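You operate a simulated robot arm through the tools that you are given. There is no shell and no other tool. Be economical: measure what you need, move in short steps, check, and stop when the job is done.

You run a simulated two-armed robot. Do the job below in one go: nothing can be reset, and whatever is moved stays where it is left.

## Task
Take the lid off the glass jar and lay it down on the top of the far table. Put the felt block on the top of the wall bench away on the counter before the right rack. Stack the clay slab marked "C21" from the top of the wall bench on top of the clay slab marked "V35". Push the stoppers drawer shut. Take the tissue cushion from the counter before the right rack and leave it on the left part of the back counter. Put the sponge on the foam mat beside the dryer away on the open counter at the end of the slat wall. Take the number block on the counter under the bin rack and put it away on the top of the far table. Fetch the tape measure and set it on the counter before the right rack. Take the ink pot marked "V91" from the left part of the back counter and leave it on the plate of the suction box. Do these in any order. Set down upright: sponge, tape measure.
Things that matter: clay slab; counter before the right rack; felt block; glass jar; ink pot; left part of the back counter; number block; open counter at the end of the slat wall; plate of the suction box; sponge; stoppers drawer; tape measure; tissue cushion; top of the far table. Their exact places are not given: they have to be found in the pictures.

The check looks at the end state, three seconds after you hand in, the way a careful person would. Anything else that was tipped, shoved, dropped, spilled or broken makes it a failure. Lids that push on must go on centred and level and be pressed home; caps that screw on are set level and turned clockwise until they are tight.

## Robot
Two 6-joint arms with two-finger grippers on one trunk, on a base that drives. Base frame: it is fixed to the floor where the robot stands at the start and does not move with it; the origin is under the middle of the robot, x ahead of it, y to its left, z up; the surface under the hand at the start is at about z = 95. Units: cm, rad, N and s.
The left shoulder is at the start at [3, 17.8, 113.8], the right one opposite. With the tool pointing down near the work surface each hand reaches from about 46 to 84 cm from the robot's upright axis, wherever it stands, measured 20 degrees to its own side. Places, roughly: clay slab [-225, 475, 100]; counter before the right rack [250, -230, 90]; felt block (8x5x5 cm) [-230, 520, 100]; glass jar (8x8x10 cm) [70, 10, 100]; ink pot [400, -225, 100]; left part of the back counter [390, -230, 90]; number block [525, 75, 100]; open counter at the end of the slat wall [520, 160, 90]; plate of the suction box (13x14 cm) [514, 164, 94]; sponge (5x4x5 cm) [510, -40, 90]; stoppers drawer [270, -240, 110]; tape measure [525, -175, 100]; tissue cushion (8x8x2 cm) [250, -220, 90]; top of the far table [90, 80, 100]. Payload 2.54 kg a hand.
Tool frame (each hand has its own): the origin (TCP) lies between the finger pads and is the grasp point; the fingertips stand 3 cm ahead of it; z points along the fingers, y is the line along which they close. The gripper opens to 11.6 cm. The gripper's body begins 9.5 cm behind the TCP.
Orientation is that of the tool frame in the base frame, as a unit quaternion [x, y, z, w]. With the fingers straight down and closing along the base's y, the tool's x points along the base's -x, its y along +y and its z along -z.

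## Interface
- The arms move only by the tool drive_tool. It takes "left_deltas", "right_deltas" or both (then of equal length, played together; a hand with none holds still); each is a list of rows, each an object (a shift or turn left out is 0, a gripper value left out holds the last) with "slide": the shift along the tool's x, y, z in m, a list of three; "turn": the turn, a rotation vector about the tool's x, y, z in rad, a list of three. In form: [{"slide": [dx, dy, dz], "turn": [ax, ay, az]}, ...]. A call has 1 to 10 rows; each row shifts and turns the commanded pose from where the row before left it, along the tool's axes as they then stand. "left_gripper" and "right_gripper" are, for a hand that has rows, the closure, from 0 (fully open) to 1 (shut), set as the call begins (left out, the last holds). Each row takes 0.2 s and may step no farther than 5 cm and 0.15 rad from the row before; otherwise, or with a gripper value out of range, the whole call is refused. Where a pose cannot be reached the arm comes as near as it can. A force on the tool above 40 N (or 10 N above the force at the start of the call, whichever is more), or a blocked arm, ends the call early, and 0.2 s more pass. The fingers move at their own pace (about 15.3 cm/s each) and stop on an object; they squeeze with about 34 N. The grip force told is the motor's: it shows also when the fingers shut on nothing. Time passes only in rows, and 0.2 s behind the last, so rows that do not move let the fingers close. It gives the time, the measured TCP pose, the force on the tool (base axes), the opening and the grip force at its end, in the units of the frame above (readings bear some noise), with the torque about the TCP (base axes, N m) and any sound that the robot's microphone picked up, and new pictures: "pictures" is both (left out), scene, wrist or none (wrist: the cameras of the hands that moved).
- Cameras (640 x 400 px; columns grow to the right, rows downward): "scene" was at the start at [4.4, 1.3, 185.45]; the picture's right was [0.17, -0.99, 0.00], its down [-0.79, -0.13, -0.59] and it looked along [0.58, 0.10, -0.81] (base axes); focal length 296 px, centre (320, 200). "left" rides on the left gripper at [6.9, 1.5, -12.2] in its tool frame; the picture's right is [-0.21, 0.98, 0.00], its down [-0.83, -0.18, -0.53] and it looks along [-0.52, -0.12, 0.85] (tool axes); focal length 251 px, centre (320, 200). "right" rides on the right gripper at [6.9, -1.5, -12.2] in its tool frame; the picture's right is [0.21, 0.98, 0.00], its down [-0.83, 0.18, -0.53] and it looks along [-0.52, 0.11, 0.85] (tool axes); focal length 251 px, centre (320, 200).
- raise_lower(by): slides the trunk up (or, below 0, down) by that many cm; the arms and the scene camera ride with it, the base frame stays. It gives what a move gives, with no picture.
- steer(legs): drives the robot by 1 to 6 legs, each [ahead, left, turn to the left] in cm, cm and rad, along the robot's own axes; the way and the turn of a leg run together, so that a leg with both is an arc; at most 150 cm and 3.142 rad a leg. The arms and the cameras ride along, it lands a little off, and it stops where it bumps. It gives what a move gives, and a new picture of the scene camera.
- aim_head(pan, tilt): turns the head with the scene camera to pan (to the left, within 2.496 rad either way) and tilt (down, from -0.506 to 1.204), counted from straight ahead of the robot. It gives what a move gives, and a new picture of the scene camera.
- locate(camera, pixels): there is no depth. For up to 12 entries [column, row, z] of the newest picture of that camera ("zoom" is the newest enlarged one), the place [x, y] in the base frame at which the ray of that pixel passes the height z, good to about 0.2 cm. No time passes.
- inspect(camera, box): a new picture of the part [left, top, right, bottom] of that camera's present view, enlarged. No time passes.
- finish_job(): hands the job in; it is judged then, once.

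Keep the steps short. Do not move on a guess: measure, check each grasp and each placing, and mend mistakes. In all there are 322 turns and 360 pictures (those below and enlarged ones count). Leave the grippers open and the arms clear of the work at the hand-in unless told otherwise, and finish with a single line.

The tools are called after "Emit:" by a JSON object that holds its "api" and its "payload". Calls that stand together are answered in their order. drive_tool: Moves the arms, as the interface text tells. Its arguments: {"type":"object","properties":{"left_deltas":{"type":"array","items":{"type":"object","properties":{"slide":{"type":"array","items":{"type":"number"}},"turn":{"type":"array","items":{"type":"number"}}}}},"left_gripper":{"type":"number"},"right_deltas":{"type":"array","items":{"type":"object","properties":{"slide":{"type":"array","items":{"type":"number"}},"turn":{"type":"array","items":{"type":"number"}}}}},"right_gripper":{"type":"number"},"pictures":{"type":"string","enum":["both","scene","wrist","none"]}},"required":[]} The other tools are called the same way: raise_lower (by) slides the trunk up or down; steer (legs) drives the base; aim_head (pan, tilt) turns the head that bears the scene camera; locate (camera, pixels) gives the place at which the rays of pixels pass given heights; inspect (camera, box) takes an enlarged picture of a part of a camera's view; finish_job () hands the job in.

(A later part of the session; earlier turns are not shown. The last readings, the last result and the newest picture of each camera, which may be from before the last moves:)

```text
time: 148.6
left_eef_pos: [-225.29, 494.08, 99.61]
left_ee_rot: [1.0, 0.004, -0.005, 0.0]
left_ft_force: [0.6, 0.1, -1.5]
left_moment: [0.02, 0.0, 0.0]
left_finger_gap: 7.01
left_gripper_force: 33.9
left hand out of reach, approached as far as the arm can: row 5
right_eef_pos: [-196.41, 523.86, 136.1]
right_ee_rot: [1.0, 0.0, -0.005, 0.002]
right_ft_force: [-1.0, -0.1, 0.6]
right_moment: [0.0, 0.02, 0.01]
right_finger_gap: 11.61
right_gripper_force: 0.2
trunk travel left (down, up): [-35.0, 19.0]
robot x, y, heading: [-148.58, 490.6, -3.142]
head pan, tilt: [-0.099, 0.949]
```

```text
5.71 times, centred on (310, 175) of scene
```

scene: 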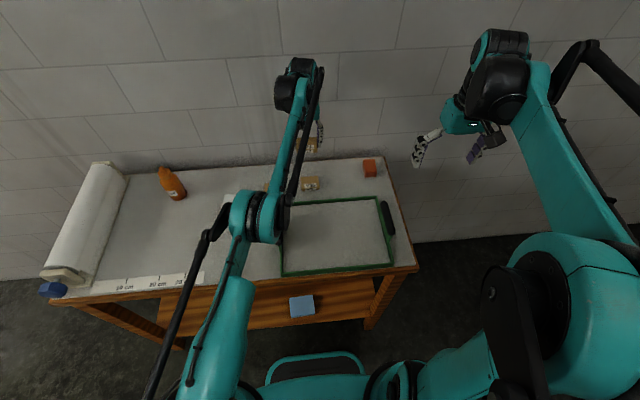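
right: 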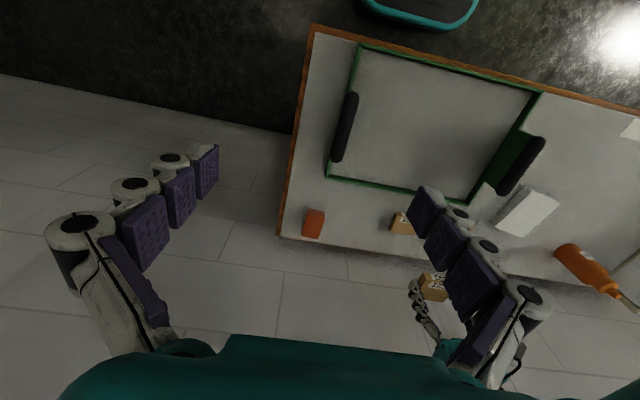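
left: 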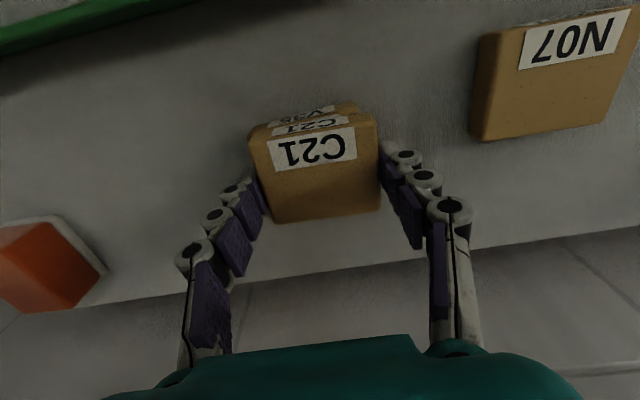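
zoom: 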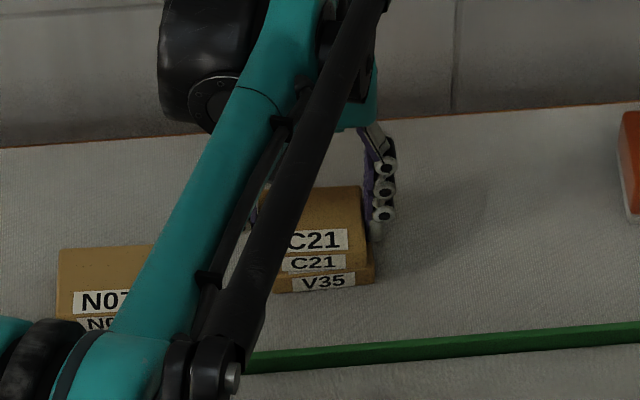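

At the reach limit. Raise 5 cm, drive 5 cm ahead, re-measure.

Emit:
{"api": "drive_tool", "payload": {"left_deltas": [{"slide": [0, 0, -0.045]}, {"slide": [0.03, 0, -0.03]}, {"slide": [0.02, 0, 0]}, {}], "pictures": "none"}}

Emit:
{"api": "steer", "payload": {"legs": [[5, 0, 0]]}}

```text
time: 149.6
left_eef_pos: [-220.48, 494.03, 106.88]
left_ee_rot: [1.0, 0.003, -0.004, 0.0]
left_ft_force: [1.0, 0.7, -2.3]
left_moment: [0.02, 0.01, -0.02]
left_finger_gap: 6.99
left_gripper_force: 34.1
right_eef_pos: [-196.47, 523.72, 136.05]
right_ee_rot: [1.0, -0.001, -0.006, 0.002]
right_ft_force: [-1.0, -0.8, 0.4]
right_moment: [0.04, 0.02, -0.03]
right_finger_gap: 11.58
right_gripper_force: 0.1
trunk travel left (down, up): [-35.0, 19.0]
robot x, y, heading: [-148.54, 490.37, -3.139]
head pan, tilt: [-0.099, 0.949]
```

```text
time: 150.5
left_eef_pos: [-225.33, 494.0, 106.79]
left_ee_rot: [1.0, 0.004, -0.004, 0.0]
left_ft_force: [-0.2, -0.4, -1.7]
left_moment: [-0.01, -0.04, 0.02]
left_finger_gap: 6.96
left_gripper_force: 33.7
right_eef_pos: [-201.62, 523.83, 136.05]
right_ee_rot: [1.0, 0.0, -0.006, 0.001]
right_ft_force: [0.4, 0.1, -0.1]
right_moment: [0.0, -0.02, -0.02]
right_finger_gap: 11.59
right_gripper_force: 0.0
trunk travel left (down, up): [-35.0, 19.0]
robot x, y, heading: [-153.79, 490.95, -3.141]
head pan, tilt: [-0.099, 0.949]
```

scene: 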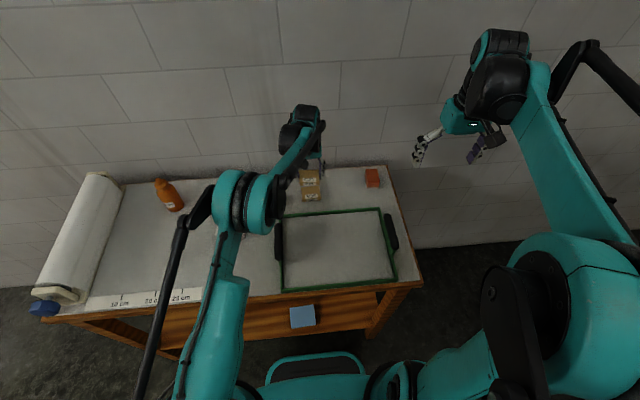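

Emit:
{"api": "drive_tool", "payload": {"left_deltas": [{"slide": [-0.003, -0.0045, 0.03]}, {"slide": [0, 0, 0.03]}, {"slide": [0, 0, 0.018]}, {}], "pictures": "wrist"}}

Emit:
{"api": "inspect", "payload": {"camera": "scene", "box": [270, 150, 350, 220]}}

Emit:
{"api": "inspect", "payload": {"camera": "left", "box": [220, 80, 400, 230]}}

```text
time: 151.4
left_eef_pos: [-225.55, 494.44, 99.65]
left_ee_rot: [1.0, 0.004, -0.005, 0.0]
left_ft_force: [6.4, 0.0, 10.7]
left_moment: [-0.44, -0.04, 0.22]
left_finger_gap: 6.95
left_gripper_force: 34.2
right_eef_pos: [-201.39, 523.85, 136.05]
right_ee_rot: [1.0, 0.0, -0.007, 0.002]
right_ft_force: [0.0, 0.7, -0.9]
right_moment: [0.04, -0.03, 0.01]
right_finger_gap: 11.59
right_gripper_force: 0.0
trunk travel left (down, up): [-35.0, 19.0]
robot x, y, heading: [-153.77, 490.29, -3.146]
head pan, tilt: [-0.099, 0.949]
stopped in row 4 (left hand): the force on the tool passed its limit at 46 N (the readings are from after the stop); the commanded pose is now the measured one
```

left: 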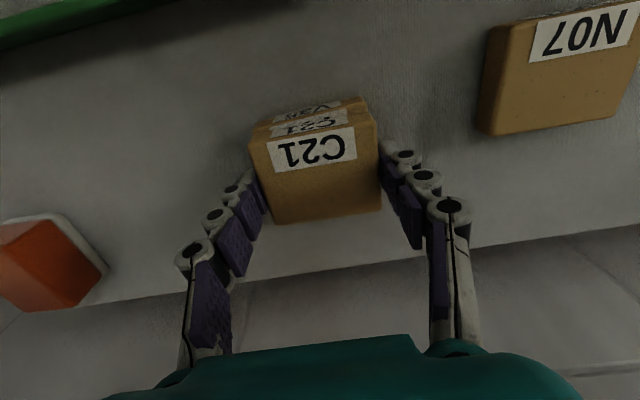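

```text
5.71 times, centred on (310, 185) of scene
```

zoom: 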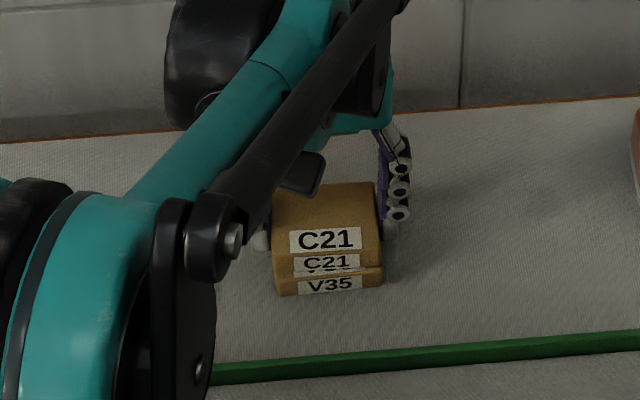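

```text
2.67 times, centred on (310, 155) of left
```

zoom: 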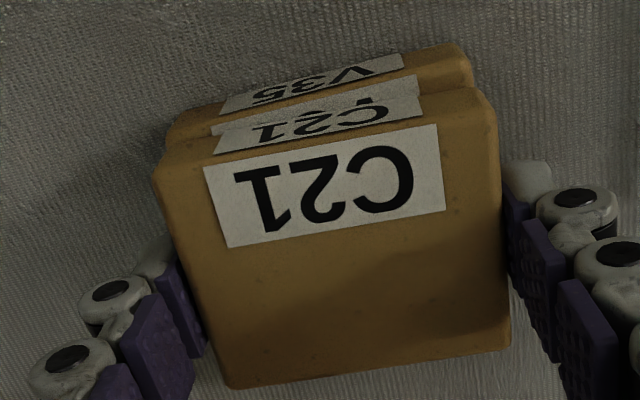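

Contact made with C21 on V35, about 0.4 cm back. Raise 0.4, nudge +0.4 x, +0.2 y, lower to contact again.

Emit:
{"api": "drive_tool", "payload": {"left_deltas": [{"slide": [0, 0, -0.004]}, {"slide": [0.004, -0.002, 0]}, {"slide": [0, 0, 0.003]}, {"slide": [0, 0, 0.001]}, {}], "pictures": "none"}}

Emit:
{"api": "inspect", "payload": {"camera": "left", "box": [220, 80, 400, 230]}}

```text
time: 152.6
left_eef_pos: [-225.3, 494.79, 99.66]
left_ee_rot: [1.0, 0.003, -0.006, 0.0]
left_ft_force: [-1.8, 0.5, 13.8]
left_moment: [-0.56, -0.04, -0.02]
left_finger_gap: 6.95
left_gripper_force: 33.8
right_eef_pos: [-201.35, 523.83, 136.12]
right_ee_rot: [1.0, 0.0, -0.006, 0.002]
right_ft_force: [-1.2, 0.3, 0.6]
right_moment: [0.02, 0.03, -0.01]
right_finger_gap: 11.6
right_gripper_force: 0.1
trunk travel left (down, up): [-35.0, 19.0]
robot x, y, heading: [-153.82, 490.52, -3.136]
head pan, tilt: [-0.099, 0.949]
```

```text
2.67 times, centred on (310, 155) of left
```

zoom: 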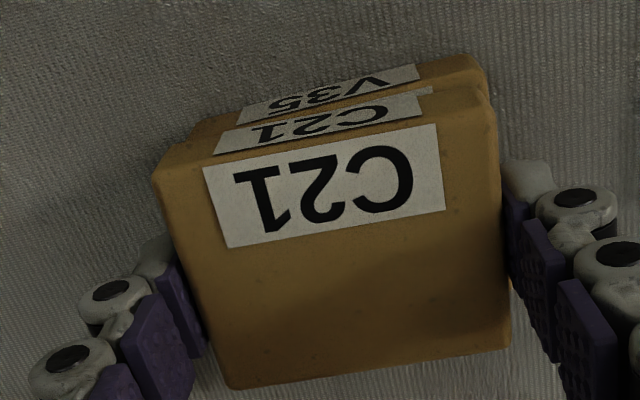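

Now flush. Open and rise.

Emit:
{"api": "drive_tool", "payload": {"left_deltas": [{}, {}, {}], "left_gripper": 0.25, "pictures": "none"}}

Emit:
{"api": "drive_tool", "payload": {"left_deltas": [{"slide": [0, 0, -0.045]}, {"slide": [0, 0, -0.045]}, {"slide": [0, 0, -0.045]}, {"slide": [0, 0, -0.045]}, {"slide": [0.04, 0.02, -0.02]}, {"slide": [0.04, 0.02, 0]}, {"slide": [0.04, 0.02, 0]}], "left_gripper": 0, "pictures": "scene"}}

Emit:
{"api": "inspect", "payload": {"camera": "scene", "box": [270, 130, 400, 230]}}

```text
time: 153.4
left_eef_pos: [-225.36, 494.81, 99.43]
left_ee_rot: [1.0, 0.002, -0.005, 0.0]
left_ft_force: [-0.9, 0.6, 0.9]
left_moment: [0.02, 0.02, 0.01]
left_finger_gap: 8.7
left_gripper_force: 0.0
right_eef_pos: [-201.5, 523.81, 136.08]
right_ee_rot: [1.0, 0.0, -0.006, 0.002]
right_ft_force: [-0.5, -0.2, -0.5]
right_moment: [0.0, 0.0, 0.02]
right_finger_gap: 11.6
right_gripper_force: 0.1
trunk travel left (down, up): [-35.0, 19.0]
robot x, y, heading: [-153.85, 490.72, -3.142]
head pan, tilt: [-0.099, 0.949]
```

```text
time: 155.0
left_eef_pos: [-213.0, 488.58, 119.26]
left_ee_rot: [1.0, 0.004, -0.007, -0.001]
left_ft_force: [0.2, 0.3, -0.4]
left_moment: [-0.02, 0.04, -0.03]
left_finger_gap: 11.6
left_gripper_force: 0.1
right_eef_pos: [-201.35, 523.82, 136.17]
right_ee_rot: [1.0, 0.001, -0.007, 0.002]
right_ft_force: [-0.6, -0.4, -0.2]
right_moment: [0.05, 0.07, -0.01]
right_finger_gap: 11.59
right_gripper_force: 0.1
trunk travel left (down, up): [-35.0, 19.0]
robot x, y, heading: [-153.74, 490.72, -3.136]
head pan, tilt: [-0.099, 0.949]
```

scene: 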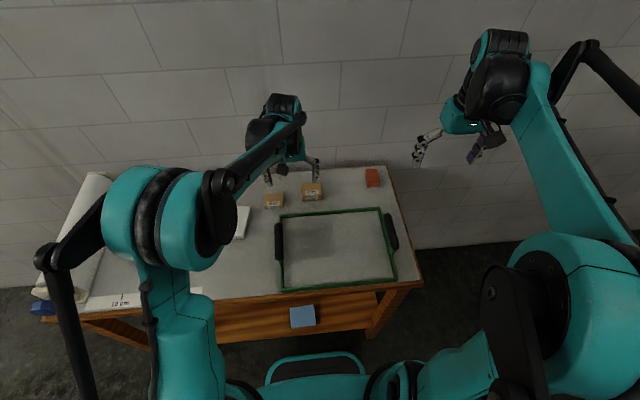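

```text
4.00 times, centred on (335, 180) of scene
```

zoom: 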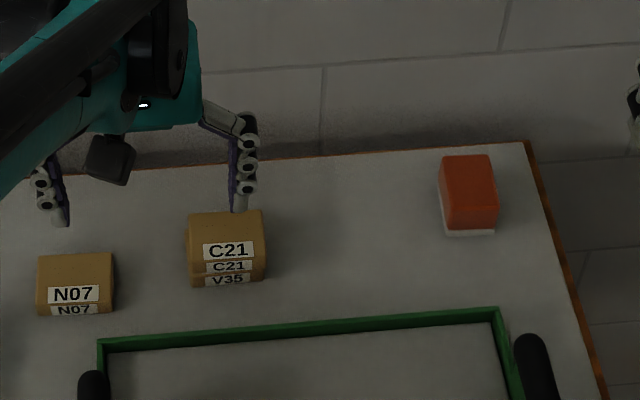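

Stack done. Next the felt block (orange, at right): approach with the right hand, left retracts.

Emit:
{"api": "drive_tool", "payload": {"left_deltas": [{"slide": [0.03, 0.03, -0.02]}, {"slide": [0.03, 0.03, -0.02]}, {"slide": [0.0, 0.03, -0.02]}, {"slide": [0, 0.02, -0.02]}, {}], "right_deltas": [{"slide": [-0.03, 0.011, 0.035]}, {"slide": [-0.03, 0.011, 0.035]}, {"slide": [-0.03, 0.011, 0.035]}, {"slide": [-0.03, 0.011, 0.035]}, {}], "pictures": "wrist"}}

Emit:
{"api": "inspect", "payload": {"camera": "right", "box": [260, 120, 380, 220]}}

Emit:
{"api": "locate", "payload": {"camera": "scene", "pixels": [[372, 173, 97], [372, 173, 99], [372, 186, 98]]}}

```text
time: 156.2
left_eef_pos: [-206.95, 477.7, 127.39]
left_ee_rot: [1.0, 0.003, -0.006, 0.0]
left_ft_force: [0.1, -0.3, 0.2]
left_moment: [0.04, -0.01, 0.0]
left_finger_gap: 11.62
left_gripper_force: 0.1
right_eef_pos: [-213.56, 519.4, 122.28]
right_ee_rot: [1.0, 0.001, -0.006, 0.001]
right_ft_force: [0.4, -0.1, 0.8]
right_moment: [0.0, 0.02, 0.03]
right_finger_gap: 11.62
right_gripper_force: 0.1
trunk travel left (down, up): [-35.0, 19.0]
robot x, y, heading: [-153.57, 490.47, -3.14]
head pan, tilt: [-0.099, 0.949]
```

right: 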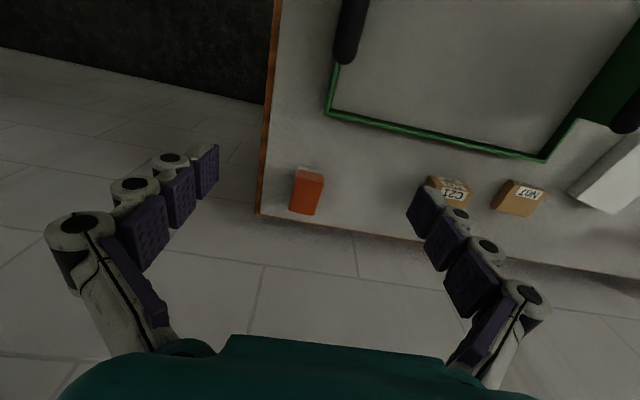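
left: 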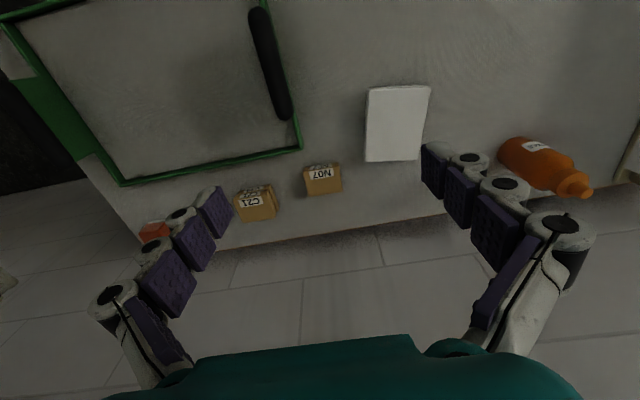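

```text
4.00 times, centred on (320, 170) of right
```

zoom: 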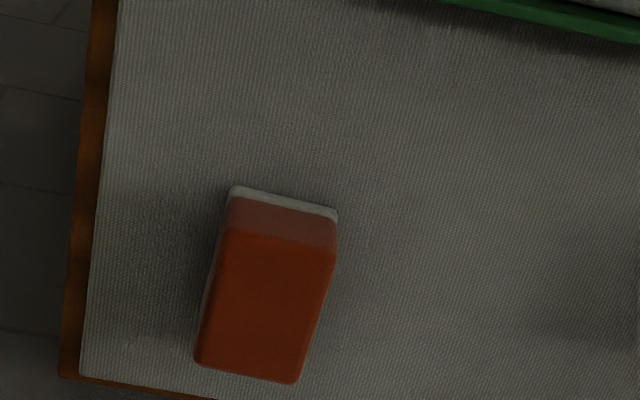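

```text
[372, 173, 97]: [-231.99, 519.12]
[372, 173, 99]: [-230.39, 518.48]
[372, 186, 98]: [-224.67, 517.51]
```

Emit:
{"api": "locate", "payload": {"camera": "right", "pixels": [[306, 197, 98], [306, 197, 99], [296.3, 178.8, 98.5], [323.8, 182.5, 98.5], [314.5, 215.5, 98.5], [289.3, 211.3, 98.5]]}}

```text
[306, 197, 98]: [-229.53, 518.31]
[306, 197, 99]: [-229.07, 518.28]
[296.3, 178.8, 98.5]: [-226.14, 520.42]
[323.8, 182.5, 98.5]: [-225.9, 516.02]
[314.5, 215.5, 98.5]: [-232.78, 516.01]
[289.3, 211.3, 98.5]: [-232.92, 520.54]
```

Felt centre (-229.4,518.2), 4.5 cm along y. Go down to TCP z≈98.

Emit:
{"api": "drive_tool", "payload": {"right_deltas": [{"slide": [-0.0395, 0.003, 0.02]}, {"slide": [-0.0395, 0.003, 0.02]}, {"slide": [-0.0395, 0.003, 0.02]}, {"slide": [-0.0395, 0.003, 0.02]}, {"slide": [0, 0, 0.045]}, {"slide": [0, 0, 0.045]}, {"slide": [0, 0, 0.045]}, {"slide": [0, 0, 0.028]}, {}], "pictures": "wrist"}}

```text
time: 158.2
left_eef_pos: [-207.05, 477.67, 127.29]
left_ee_rot: [1.0, 0.003, -0.005, 0.0]
left_ft_force: [-0.2, 0.5, 0.3]
left_moment: [0.02, 0.02, -0.01]
left_finger_gap: 11.62
left_gripper_force: 0.0
right_eef_pos: [-229.76, 517.96, 98.05]
right_ee_rot: [1.0, 0.0, -0.006, 0.002]
right_ft_force: [-0.4, -0.1, 0.1]
right_moment: [0.02, -0.02, 0.01]
right_finger_gap: 11.6
right_gripper_force: 0.0
trunk travel left (down, up): [-35.0, 19.0]
robot x, y, heading: [-153.89, 490.46, -3.144]
head pan, tilt: [-0.099, 0.949]
```

right: 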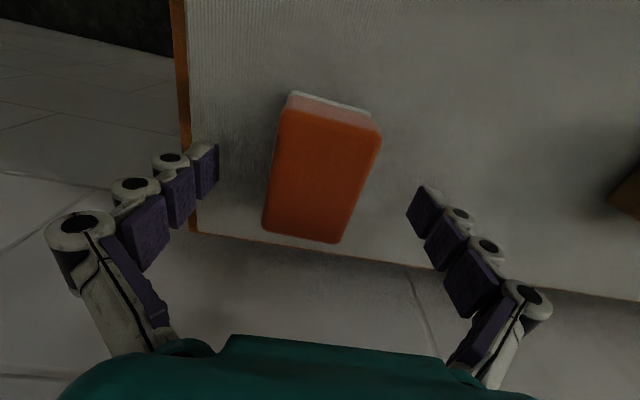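

Emit:
{"api": "drive_tool", "payload": {"right_deltas": [{}, {}, {}, {}], "right_gripper": 1, "pictures": "none"}}

Emit:
{"api": "drive_tool", "payload": {"right_deltas": [{"slide": [0, 0, -0.03]}, {"slide": [0, 0, -0.045]}, {"slide": [0, 0, -0.045]}, {"slide": [0, 0, -0.045]}, {"slide": [0.03, 0, -0.035]}, {"slide": [0.045, 0, -0.02]}, {"slide": [0.045, 0, -0.02]}, {}], "pictures": "wrist"}}

```text
time: 159.2
left_eef_pos: [-207.02, 477.65, 127.35]
left_ee_rot: [1.0, 0.004, -0.005, 0.001]
left_ft_force: [0.7, -0.5, 0.2]
left_moment: [0.02, 0.01, -0.01]
left_finger_gap: 11.61
left_gripper_force: 0.0
right_eef_pos: [-229.8, 518.05, 97.99]
right_ee_rot: [1.0, 0.0, -0.006, 0.002]
right_ft_force: [-0.2, 1.9, 4.4]
right_moment: [0.2, -0.02, 0.02]
right_finger_gap: 4.69
right_gripper_force: 34.6
trunk travel left (down, up): [-35.0, 19.0]
robot x, y, heading: [-154.07, 490.53, -3.138]
head pan, tilt: [-0.099, 0.949]
```

```text
time: 161.0
left_eef_pos: [-207.16, 477.75, 127.22]
left_ee_rot: [1.0, 0.003, -0.004, 0.001]
left_ft_force: [-0.2, 0.6, -0.9]
left_moment: [0.01, -0.01, 0.01]
left_finger_gap: 11.61
left_gripper_force: 0.1
right_eef_pos: [-217.36, 518.35, 121.63]
right_ee_rot: [1.0, 0.0, -0.005, 0.002]
right_ft_force: [-0.3, 0.1, -2.3]
right_moment: [0.01, -0.02, 0.01]
right_finger_gap: 4.7
right_gripper_force: 34.1
trunk travel left (down, up): [-35.0, 19.0]
robot x, y, heading: [-153.99, 490.21, -3.143]
head pan, tilt: [-0.099, 0.949]
```

right: 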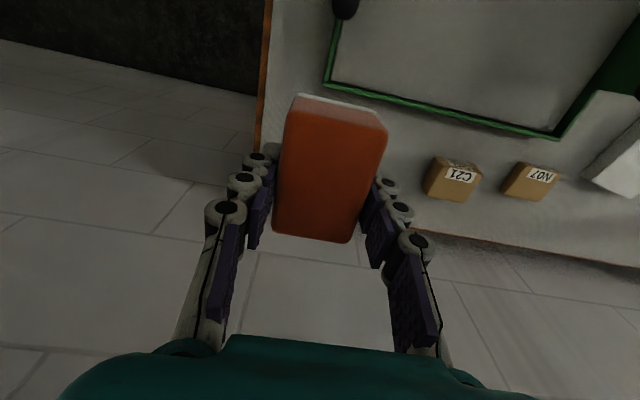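

Felt held. Retract and drive back towards the start, then to the right rack.

Emit:
{"api": "drive_tool", "payload": {"right_deltas": [{"slide": [0.04, -0.0, -0.025]}, {"slide": [0.04, 0, -0.025]}, {"slide": [0.04, 0, -0.025]}, {"slide": [0.03, 0, -0.025]}, {}], "left_deltas": [{"slide": [0.02, 0.03, -0.02]}, {"slide": [0.02, 0.03, -0.02]}, {"slide": [0.02, 0.03, -0.02]}, {"slide": [0.0, 0.03, -0.02]}, {}], "pictures": "none"}}

Emit:
{"api": "steer", "payload": {"legs": [[-45, 0, 0], [0, 0, 1.655], [145, 0, 0], [145, 0, 0], [145, 0, 0], [145, 0, 0]]}}

```text
time: 162.2
left_eef_pos: [-201.0, 465.84, 135.26]
left_ee_rot: [1.0, 0.004, -0.005, 0.001]
left_ft_force: [0.4, -0.1, 0.0]
left_moment: [-0.04, -0.01, 0.02]
left_finger_gap: 11.58
left_gripper_force: 0.1
right_eef_pos: [-202.32, 518.35, 131.59]
right_ee_rot: [1.0, 0.0, -0.005, 0.003]
right_ft_force: [0.3, -0.3, -0.9]
right_moment: [-0.02, -0.04, -0.01]
right_finger_gap: 4.68
right_gripper_force: 33.8
trunk travel left (down, up): [-35.0, 19.0]
robot x, y, heading: [-153.78, 490.67, -3.142]
head pan, tilt: [-0.099, 0.949]
```

```text
time: 196.1
left_eef_pos: [-6.05, -127.66, 135.31]
left_ee_rot: [0.659, 0.752, -0.003, 0.004]
left_ft_force: [-0.3, -0.7, -0.6]
left_moment: [-0.01, 0.0, 0.03]
left_finger_gap: 11.64
left_gripper_force: 0.1
right_eef_pos: [-57.89, -135.56, 131.71]
right_ee_rot: [0.661, 0.75, -0.002, 0.006]
right_ft_force: [0.3, -0.4, -0.2]
right_moment: [0.01, 0.02, 0.02]
right_finger_gap: 4.71
right_gripper_force: 34.4
trunk travel left (down, up): [-35.0, 19.0]
robot x, y, heading: [-36.23, -84.1, -1.439]
head pan, tilt: [-0.099, 0.949]
```

scene: 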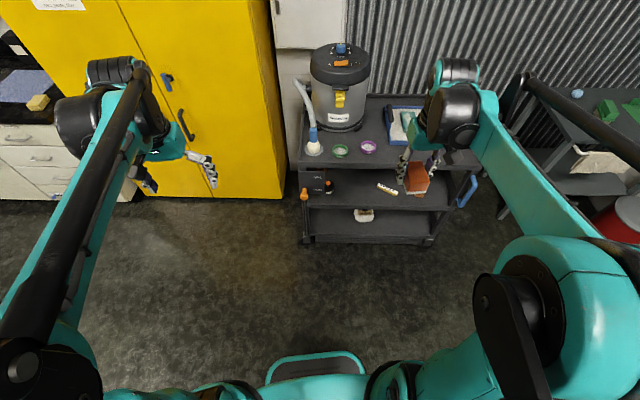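

Emit:
{"api": "aim_head", "payload": {"pan": 1.0, "tilt": 0.4}}

```text
time: 197.5
left_eef_pos: [-6.04, -127.57, 135.25]
left_ee_rot: [0.66, 0.752, -0.004, 0.005]
left_ft_force: [-0.4, -0.3, 0.6]
left_moment: [-0.03, 0.0, 0.02]
left_finger_gap: 11.61
left_gripper_force: 0.0
right_eef_pos: [-58.03, -135.5, 131.66]
right_ee_rot: [0.662, 0.75, -0.002, 0.006]
right_ft_force: [-0.3, 0.2, -1.6]
right_moment: [0.0, 0.01, 0.01]
right_finger_gap: 4.69
right_gripper_force: 33.6
trunk travel left (down, up): [-35.0, 19.0]
robot x, y, heading: [-36.49, -84.29, -1.444]
head pan, tilt: [1.0, 0.4]
```

scene: 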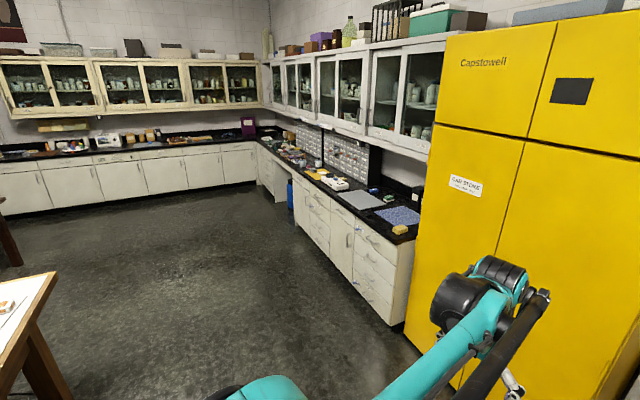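

The rack with small drawers stands on the right counter. Drive to about (255,-135), facing it.

Emit:
{"api": "steer", "payload": {"legs": [[0, 0, 1.27], [148, 0, 0], [147, 0, 0], [0, 0, -1.4]]}}

Emit:
{"api": "aim_head", "payload": {"pan": 0, "tilt": 0.7}}

```text
time: 218.2
left_eef_pos: [268.12, -194.13, 135.28]
left_ee_rot: [0.743, 0.669, -0.004, 0.004]
left_ft_force: [-0.3, 0.5, -0.3]
left_moment: [-0.01, 0.0, -0.01]
left_finger_gap: 11.6
left_gripper_force: 0.1
right_eef_pos: [215.97, -189.54, 131.71]
right_ee_rot: [0.744, 0.668, -0.003, 0.005]
right_ft_force: [-0.4, 0.2, -0.4]
right_moment: [0.0, 0.01, 0.01]
right_finger_gap: 4.69
right_gripper_force: 33.6
trunk travel left (down, up): [-35.0, 19.0]
robot x, y, heading: [248.7, -144.4, -1.682]
head pan, tilt: [1.0, 0.4]
```

scene: 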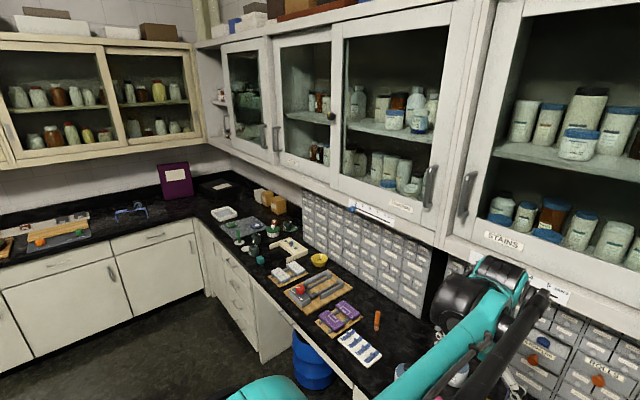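

```text
time: 219.5
left_eef_pos: [268.25, -194.01, 135.23]
left_ee_rot: [0.743, 0.669, -0.003, 0.003]
left_ft_force: [0.2, 0.1, -0.1]
left_moment: [0.02, 0.0, 0.0]
left_finger_gap: 11.61
left_gripper_force: 0.0
right_eef_pos: [215.91, -189.53, 131.67]
right_ee_rot: [0.744, 0.668, -0.003, 0.005]
right_ft_force: [-0.7, -0.1, -1.2]
right_moment: [0.05, 0.0, 0.03]
right_finger_gap: 4.7
right_gripper_force: 34.0
trunk travel left (down, up): [-35.0, 19.0]
robot x, y, heading: [248.78, -144.73, -1.679]
head pan, tilt: [0.0, 0.7]
```

scene: 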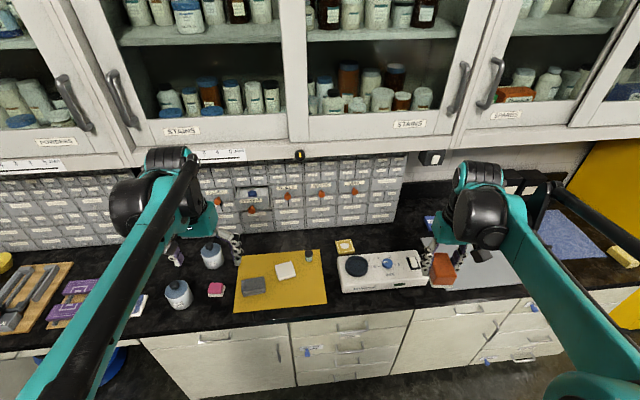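

Emit:
{"api": "steer", "payload": {"legs": [[0, 0, 0.11]]}}

Emit:
{"api": "inspect", "payload": {"camera": "scene", "box": [180, 140, 460, 320]}}

Emit:
{"api": "locate", "payload": {"camera": "scene", "pixels": [[320, 300, 90], [320, 250, 90], [320, 230, 90], [200, 300, 90], [450, 280, 90]]}}

```text
time: 220.4
left_eef_pos: [273.54, -191.65, 135.26]
left_ee_rot: [0.705, 0.709, -0.004, 0.004]
left_ft_force: [-0.2, 0.1, -0.5]
left_moment: [-0.05, -0.02, 0.01]
left_finger_gap: 11.59
left_gripper_force: 0.0
right_eef_pos: [221.17, -192.87, 131.55]
right_ee_rot: [0.708, 0.707, -0.003, 0.005]
right_ft_force: [0.6, -0.3, -0.3]
right_moment: [0.05, -0.01, -0.04]
right_finger_gap: 4.71
right_gripper_force: 34.1
trunk travel left (down, up): [-35.0, 19.0]
robot x, y, heading: [248.74, -144.88, -1.572]
head pan, tilt: [0.0, 0.7]
```

scene: 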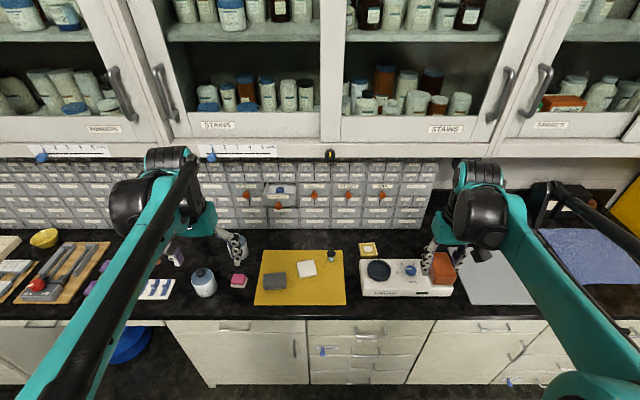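

```text
2.22 times, centred on (320, 230) of scene
```

zoom: 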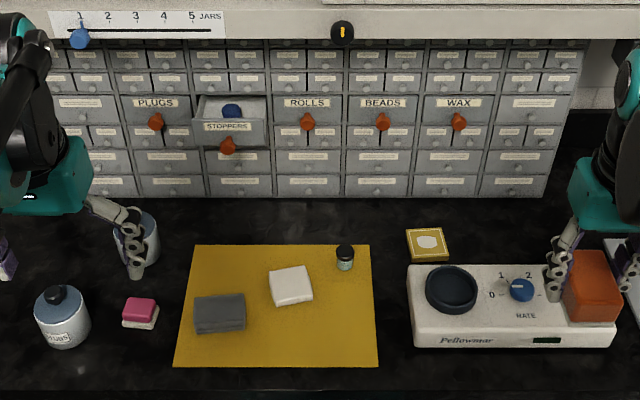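

```text
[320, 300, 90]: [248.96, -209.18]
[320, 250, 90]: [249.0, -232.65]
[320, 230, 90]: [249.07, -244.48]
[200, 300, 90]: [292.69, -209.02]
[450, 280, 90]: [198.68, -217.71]
```

I see the open STOPPERS drawer (282,200), a white square pad on the yellow mat (the cushion), grey piece, pink sponge. Measure places.

Emit:
{"api": "locate", "payload": {"camera": "scene", "pixels": [[255, 304, 90], [262, 250, 90], [345, 303, 90], [240, 288, 90], [206, 296, 90], [306, 268, 92], [282, 202, 108], [282, 208, 104], [320, 318, 90], [362, 294, 92], [320, 229, 90], [345, 160, 130]]}}

Emit:
{"api": "inspect", "payload": {"camera": "scene", "box": [180, 230, 360, 330]}}

Emit:
{"api": "inspect", "payload": {"camera": "scene", "box": [240, 170, 340, 240]}}

```text
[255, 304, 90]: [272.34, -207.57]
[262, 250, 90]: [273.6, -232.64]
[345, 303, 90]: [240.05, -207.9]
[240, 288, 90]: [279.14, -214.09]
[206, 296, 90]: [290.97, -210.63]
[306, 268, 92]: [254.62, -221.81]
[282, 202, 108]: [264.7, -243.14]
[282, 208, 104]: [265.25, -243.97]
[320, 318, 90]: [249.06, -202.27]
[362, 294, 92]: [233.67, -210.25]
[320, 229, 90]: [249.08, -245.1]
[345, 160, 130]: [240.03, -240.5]
```

```text
3.56 times, centred on (270, 280) of scene
```

zoom: 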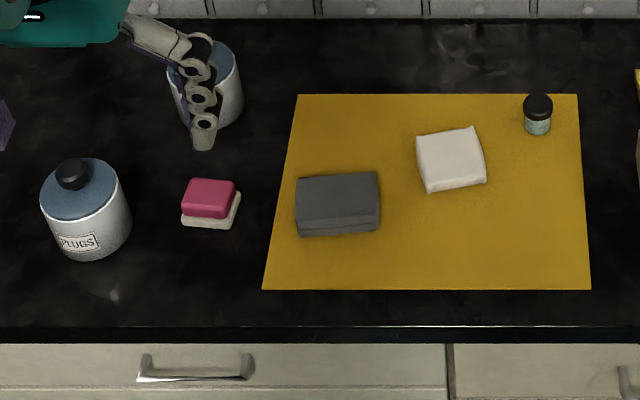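

```text
5.71 times, centred on (290, 205) of scene
```

zoom: 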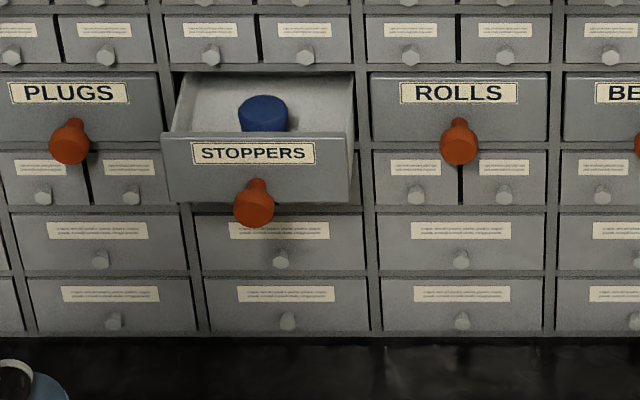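

The felt goes on the front of the yellow mat at (248,-211). Move the right hand over it at height.

Emit:
{"api": "drive_tool", "payload": {"right_deltas": [{"slide": [-0.0266, 0.0383, 0]}, {"slide": [-0.0266, 0.0383, 0]}, {"slide": [-0.0266, 0.0383, 0.0]}, {"slide": [-0.0266, 0.0383, 0.0]}, {"slide": [-0.0266, 0.0383, 0]}, {"slide": [-0.0266, 0.0383, 0.01]}, {"slide": [-0.0266, 0.0383, 0.02]}, {"slide": [0, 0, 0.045]}, {}], "pictures": "both"}}

```text
refused: row 7 steps farther than a row can; nothing moved
```

Emit:
{"api": "drive_tool", "payload": {"right_deltas": [{"slide": [-0.0266, 0.0383, 0]}, {"slide": [-0.0266, 0.0383, 0]}, {"slide": [-0.0266, 0.0383, 0.0]}, {"slide": [-0.0266, 0.0383, 0.0]}, {"slide": [-0.0266, 0.0383, 0]}, {"slide": [-0.0266, 0.0383, 0.01]}, {"slide": [-0.0266, 0.0383, 0.01]}, {"slide": [0, 0, 0.045]}, {}], "pictures": "both"}}

```text
time: 222.4
left_eef_pos: [273.4, -191.63, 135.32]
left_ee_rot: [0.705, 0.709, -0.004, 0.004]
left_ft_force: [-0.8, 0.6, 0.2]
left_moment: [0.02, 0.04, 0.03]
left_finger_gap: 11.6
left_gripper_force: 0.1
right_eef_pos: [248.06, -211.78, 125.78]
right_ee_rot: [0.707, 0.707, -0.003, 0.005]
right_ft_force: [-0.3, 0.2, -1.0]
right_moment: [-0.04, 0.01, 0.02]
right_finger_gap: 4.67
right_gripper_force: 34.2
trunk travel left (down, up): [-35.0, 19.0]
robot x, y, heading: [248.7, -144.33, -1.566]
head pan, tilt: [0.0, 0.7]
```

scene: 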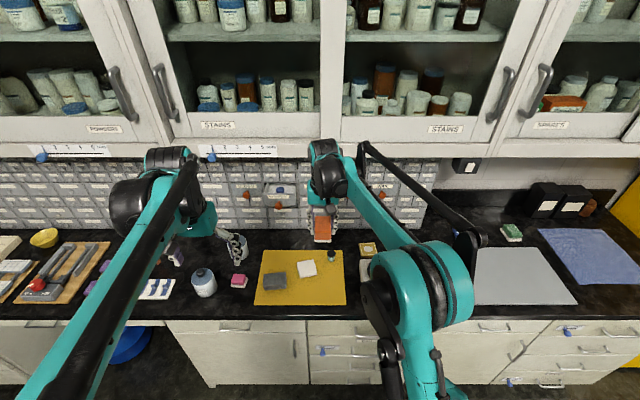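
right: 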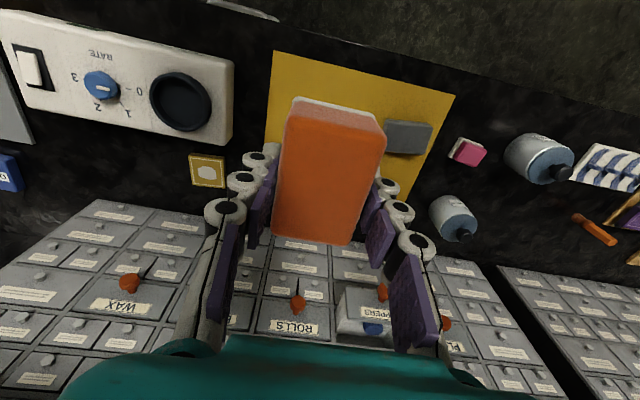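

Descend to TCP z≈97, then creep to contact.

Emit:
{"api": "drive_tool", "payload": {"right_deltas": [{"slide": [0, 0, 0.048]}, {"slide": [0, 0, 0.048]}, {"slide": [0, 0, 0.048]}, {"slide": [0, 0, 0.048]}, {"slide": [0, 0, 0.048]}, {"slide": [0, 0, 0.04]}, {}], "pictures": "none"}}

Emit:
{"api": "drive_tool", "payload": {"right_deltas": [{"slide": [0, 0, 0.008]}, {"slide": [0, 0, 0.006]}, {"slide": [0, 0, 0.004]}, {"slide": [0, 0, 0.003]}, {}], "pictures": "wrist"}}

```text
time: 224.1
left_eef_pos: [273.5, -191.54, 135.23]
left_ee_rot: [0.705, 0.709, -0.004, 0.004]
left_ft_force: [-0.1, 0.1, 0.0]
left_moment: [-0.02, 0.0, 0.01]
left_finger_gap: 11.62
left_gripper_force: 0.1
right_eef_pos: [247.93, -211.99, 97.66]
right_ee_rot: [0.706, 0.708, -0.003, 0.006]
right_ft_force: [0.9, 0.0, -0.6]
right_moment: [-0.06, 0.0, -0.03]
right_finger_gap: 4.67
right_gripper_force: 34.1
trunk travel left (down, up): [-35.0, 19.0]
robot x, y, heading: [248.67, -144.78, -1.568]
head pan, tilt: [0.0, 0.7]
```

```text
time: 225.2
left_eef_pos: [273.55, -191.71, 135.25]
left_ee_rot: [0.705, 0.709, -0.004, 0.004]
left_ft_force: [-0.7, 0.7, -0.7]
left_moment: [0.02, 0.02, -0.04]
left_finger_gap: 11.61
left_gripper_force: 0.0
right_eef_pos: [248.18, -212.02, 95.38]
right_ee_rot: [0.708, 0.706, -0.003, 0.006]
right_ft_force: [-0.5, 0.5, -0.3]
right_moment: [0.01, 0.04, 0.02]
right_finger_gap: 4.7
right_gripper_force: 34.6
trunk travel left (down, up): [-35.0, 19.0]
robot x, y, heading: [248.45, -144.69, -1.569]
head pan, tilt: [0.0, 0.7]
```

right: 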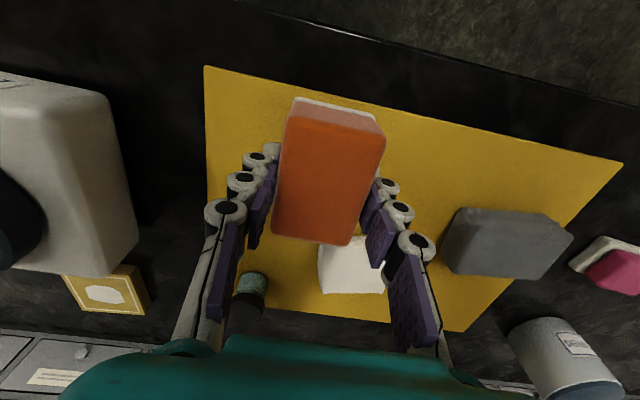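

Emit:
{"api": "drive_tool", "payload": {"right_deltas": [{"slide": [0, 0, 0.004]}, {"slide": [0, 0, 0.004]}, {"slide": [0, 0, 0.003]}, {"slide": [0, 0, 0.003]}, {}], "pictures": "none"}}

```text
time: 226.4
left_eef_pos: [273.55, -191.6, 135.24]
left_ee_rot: [0.705, 0.709, -0.003, 0.003]
left_ft_force: [0.3, 0.0, 0.8]
left_moment: [0.0, -0.02, 0.02]
left_finger_gap: 11.59
left_gripper_force: 0.1
right_eef_pos: [248.04, -211.92, 93.98]
right_ee_rot: [0.707, 0.707, -0.003, 0.006]
right_ft_force: [0.1, 0.0, -0.3]
right_moment: [0.01, 0.01, -0.02]
right_finger_gap: 4.71
right_gripper_force: 34.3
trunk travel left (down, up): [-35.0, 19.0]
robot x, y, heading: [249.0, -144.84, -1.572]
head pan, tilt: [0.0, 0.7]
```

Emit:
{"api": "drive_tool", "payload": {"right_deltas": [{"slide": [0, 0, 0.004]}, {"slide": [0, 0, 0.004]}, {"slide": [0, 0, 0.003]}, {"slide": [0, 0, 0.003]}, {}], "pictures": "wrist"}}

```text
time: 227.7
left_eef_pos: [273.47, -191.65, 135.26]
left_ee_rot: [0.705, 0.709, -0.004, 0.004]
left_ft_force: [0.9, -0.1, 0.3]
left_moment: [0.0, 0.01, 0.02]
left_finger_gap: 11.6
left_gripper_force: 0.1
right_eef_pos: [247.96, -212.01, 92.6]
right_ee_rot: [0.707, 0.707, -0.003, 0.006]
right_ft_force: [-0.3, 0.3, -0.5]
right_moment: [0.03, 0.01, -0.01]
right_finger_gap: 4.68
right_gripper_force: 34.0
trunk travel left (down, up): [-35.0, 19.0]
robot x, y, heading: [248.81, -144.68, -1.576]
head pan, tilt: [0.0, 0.7]
```

right: 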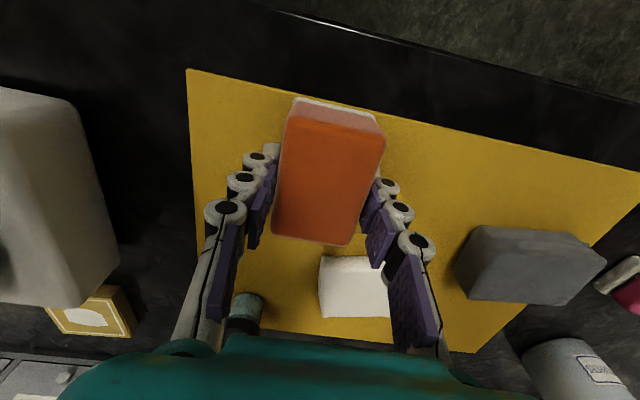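

Emit:
{"api": "drive_tool", "payload": {"right_deltas": [{"slide": [0, 0, 0.004]}, {"slide": [0, 0, 0.004]}, {"slide": [0, 0, 0.003]}, {"slide": [0, 0, 0.003]}, {"slide": [0, 0, 0.002]}, {}], "pictures": "none"}}

```text
time: 228.9
left_eef_pos: [273.52, -191.51, 135.29]
left_ee_rot: [0.704, 0.71, -0.004, 0.004]
left_ft_force: [-0.2, -0.1, -0.5]
left_moment: [-0.01, 0.0, 0.02]
left_finger_gap: 11.58
left_gripper_force: 0.0
right_eef_pos: [248.02, -211.96, 91.43]
right_ee_rot: [0.707, 0.707, -0.004, 0.007]
right_ft_force: [-0.4, 3.6, 20.0]
right_moment: [0.14, 0.08, -0.02]
right_finger_gap: 4.7
right_gripper_force: 34.2
trunk travel left (down, up): [-35.0, 19.0]
robot x, y, heading: [248.99, -144.34, -1.567]
head pan, tilt: [0.0, 0.7]
stopped in row 6 (right hand): the force on the tool passed its limit at 42 N (the readings are from after the stop); the commanded pose is now the measured one
```

Contact (mat at z≈87). Open and rise.

Emit:
{"api": "drive_tool", "payload": {"right_deltas": [{"slide": [0, 0, -0.001]}, {}, {}], "right_gripper": 0.45, "pictures": "none"}}

Emit:
{"api": "drive_tool", "payload": {"right_deltas": [{"slide": [0, 0, -0.045]}, {"slide": [0, 0, -0.045]}, {"slide": [0, 0, -0.045]}, {"slide": [0, 0, -0.045]}, {"slide": [0, 0, -0.045]}, {}], "pictures": "both"}}

Emit:
{"api": "inspect", "payload": {"camera": "right", "box": [240, 60, 440, 210]}}

```text
time: 229.7
left_eef_pos: [273.55, -191.7, 135.16]
left_ee_rot: [0.705, 0.709, -0.004, 0.003]
left_ft_force: [0.0, -0.4, -0.5]
left_moment: [0.02, 0.0, 0.01]
left_finger_gap: 11.6
left_gripper_force: 0.1
right_eef_pos: [248.0, -212.14, 91.23]
right_ee_rot: [0.707, 0.707, -0.003, 0.006]
right_ft_force: [0.0, -0.4, 1.0]
right_moment: [-0.02, 0.02, 0.03]
right_finger_gap: 6.38
right_gripper_force: 0.1
trunk travel left (down, up): [-35.0, 19.0]
robot x, y, heading: [248.76, -144.85, -1.569]
head pan, tilt: [0.0, 0.7]
```

```text
time: 231.1
left_eef_pos: [273.53, -191.7, 135.2]
left_ee_rot: [0.706, 0.709, -0.004, 0.004]
left_ft_force: [0.1, 0.3, 0.1]
left_moment: [0.01, 0.0, 0.01]
left_finger_gap: 11.62
left_gripper_force: 0.0
right_eef_pos: [248.12, -211.62, 113.89]
right_ee_rot: [0.707, 0.707, -0.003, 0.005]
right_ft_force: [0.1, -0.3, -0.2]
right_moment: [0.02, -0.01, -0.04]
right_finger_gap: 6.38
right_gripper_force: 0.0
trunk travel left (down, up): [-35.0, 19.0]
robot x, y, heading: [248.46, -144.79, -1.569]
head pan, tilt: [0.0, 0.7]
```

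scene: 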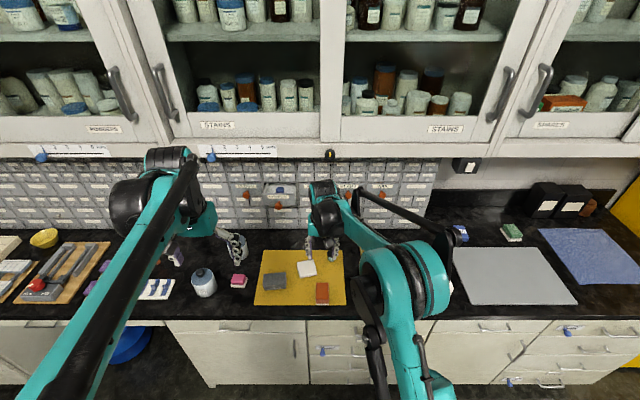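
right: 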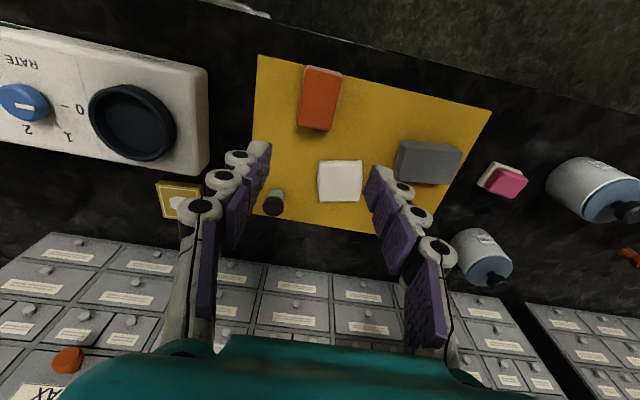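

```text
2.67 times, centred on (340, 135) of right
```

zoom: 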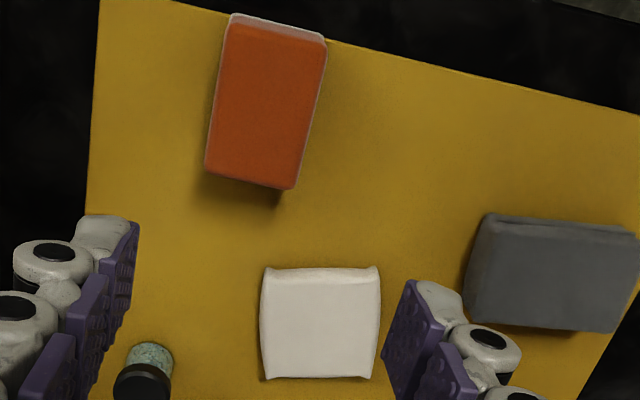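

Felt placed. Locate the cushion.

Emit:
{"api": "locate", "payload": {"camera": "right", "pixels": [[340, 181.8, 89], [318.6, 161.2, 89], [362.5, 160.5, 89], [358.7, 201.7, 89], [319.4, 201.7, 89], [275, 195, 92], [365, 172, 87]]}}

Emit:
{"api": "locate", "payload": {"camera": "scene", "pixels": [[306.5, 268, 89], [282, 200.7, 106], [282, 200.7, 108], [282, 200.7, 110], [279, 207, 106]]}}

```text
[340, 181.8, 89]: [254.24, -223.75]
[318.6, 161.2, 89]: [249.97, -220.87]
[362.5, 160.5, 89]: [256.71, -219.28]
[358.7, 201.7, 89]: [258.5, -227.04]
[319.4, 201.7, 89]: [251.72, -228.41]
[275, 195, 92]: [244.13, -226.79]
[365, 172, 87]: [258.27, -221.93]
```

```text
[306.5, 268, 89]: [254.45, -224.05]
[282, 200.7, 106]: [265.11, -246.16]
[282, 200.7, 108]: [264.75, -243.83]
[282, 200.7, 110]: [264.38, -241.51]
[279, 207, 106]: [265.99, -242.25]
```

Cushion centre (254.3,-223.9), turned 0.23 rad. Move over it with matching yaw and descend to TCP z≈92 first.

Emit:
{"api": "drive_tool", "payload": {"right_deltas": [{"slide": [-0.041, 0.0207, 0]}, {"slide": [-0.041, 0.0207, 0]}, {"slide": [-0.041, 0.0207, 0]}, {"turn": [0, 0, -0.115]}, {"turn": [0, 0, -0.115]}, {"slide": [0, 0, 0.045]}, {"slide": [0, 0, 0.045]}, {"slide": [0, 0, 0.045]}, {"slide": [0, 0, 0.04]}, {}], "right_gripper": 0.1, "pictures": "wrist"}}

```text
time: 233.3
left_eef_pos: [273.65, -191.62, 135.34]
left_ee_rot: [0.705, 0.709, -0.003, 0.004]
left_ft_force: [-0.2, -0.7, 0.3]
left_moment: [0.01, 0.04, -0.04]
left_finger_gap: 11.59
left_gripper_force: 0.1
right_eef_pos: [253.09, -220.03, 96.95]
right_ee_rot: [0.621, 0.784, -0.005, 0.007]
right_ft_force: [0.3, 0.3, -0.4]
right_moment: [-0.01, -0.01, 0.0]
right_finger_gap: 10.43
right_gripper_force: 0.1
right hand out of reach, approached as far as the arm can: row 3, 8, 9
trunk travel left (down, up): [-35.0, 19.0]
robot x, y, heading: [248.63, -144.5, -1.567]
head pan, tilt: [0.0, 0.7]
```

right: 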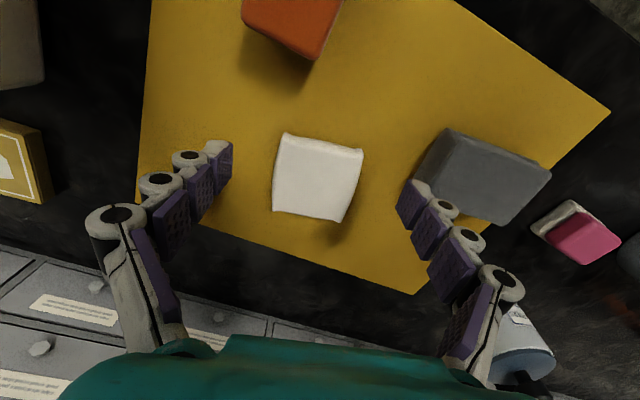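

Out of reach. Raise 6 cm, narrow the fingers, drive 9 cm ahead.

Emit:
{"api": "drive_tool", "payload": {"right_deltas": [{"slide": [0.02, 0, -0.04]}, {"slide": [0.02, 0, -0.03]}, {}], "right_gripper": 0.25, "pictures": "none"}}

Emit:
{"api": "steer", "payload": {"legs": [[9, 0, 0]]}}

Emit:
{"api": "drive_tool", "payload": {"right_deltas": [{}], "pictures": "wrist"}}

```text
time: 234.1
left_eef_pos: [273.56, -191.73, 135.26]
left_ee_rot: [0.705, 0.709, -0.004, 0.004]
left_ft_force: [-0.3, -0.2, 0.5]
left_moment: [0.02, 0.02, -0.02]
left_finger_gap: 11.6
left_gripper_force: 0.1
right_eef_pos: [252.0, -215.89, 103.93]
right_ee_rot: [0.621, 0.784, -0.005, 0.005]
right_ft_force: [-0.2, -0.8, -0.5]
right_moment: [0.01, -0.01, 0.0]
right_finger_gap: 8.7
right_gripper_force: 0.0
trunk travel left (down, up): [-35.0, 19.0]
robot x, y, heading: [248.47, -144.68, -1.57]
head pan, tilt: [0.0, 0.7]
```

```text
time: 235.2
left_eef_pos: [273.61, -200.86, 135.32]
left_ee_rot: [0.705, 0.709, -0.004, 0.004]
left_ft_force: [0.3, -0.3, -0.4]
left_moment: [0.06, -0.03, -0.04]
left_finger_gap: 11.6
left_gripper_force: 0.1
right_eef_pos: [251.99, -225.22, 103.86]
right_ee_rot: [0.622, 0.783, -0.004, 0.005]
right_ft_force: [0.1, 0.2, -0.4]
right_moment: [0.05, -0.02, -0.01]
right_finger_gap: 8.69
right_gripper_force: 0.0
trunk travel left (down, up): [-35.0, 19.0]
robot x, y, heading: [248.58, -153.89, -1.574]
head pan, tilt: [0.0, 0.7]
```

scene: 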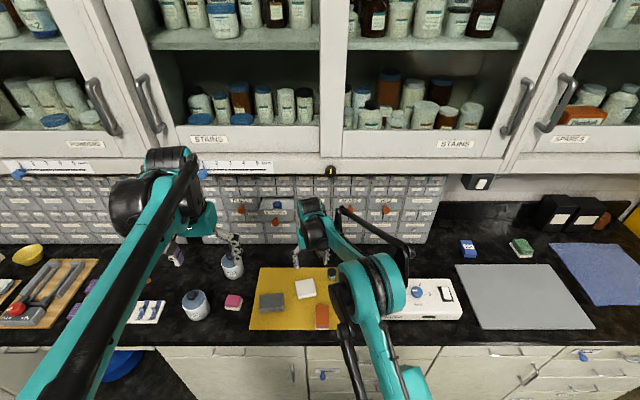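

```text
time: 235.6
left_eef_pos: [273.49, -200.68, 135.23]
left_ee_rot: [0.705, 0.709, -0.004, 0.005]
left_ft_force: [-1.0, 0.2, -0.1]
left_moment: [-0.04, 0.0, 0.0]
left_finger_gap: 11.6
left_gripper_force: 0.1
right_eef_pos: [251.98, -224.91, 104.13]
right_ee_rot: [0.622, 0.783, -0.005, 0.006]
right_ft_force: [-0.1, -0.3, 0.7]
right_moment: [0.0, -0.02, 0.03]
right_finger_gap: 8.69
right_gripper_force: 0.0
trunk travel left (down, up): [-35.0, 19.0]
robot x, y, heading: [248.94, -153.64, -1.57]
head pan, tilt: [0.0, 0.7]
```

right: 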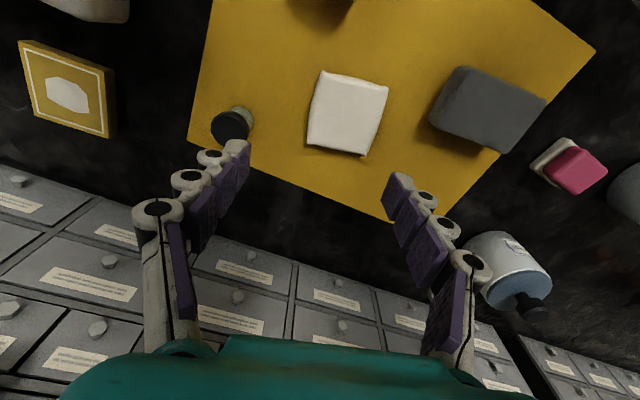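

Emit:
{"api": "locate", "payload": {"camera": "right", "pixels": [[347, 113, 88.5], [322, 70, 89], [388, 88, 89], [363, 155, 89], [306, 143, 89], [232, 128, 91], [430, 125, 89], [470, 68, 89]]}}

```text
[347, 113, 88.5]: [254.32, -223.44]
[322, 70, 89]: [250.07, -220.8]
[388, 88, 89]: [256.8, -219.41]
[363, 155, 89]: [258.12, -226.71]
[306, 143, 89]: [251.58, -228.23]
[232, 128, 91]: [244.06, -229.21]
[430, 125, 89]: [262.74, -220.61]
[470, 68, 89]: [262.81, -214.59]
```

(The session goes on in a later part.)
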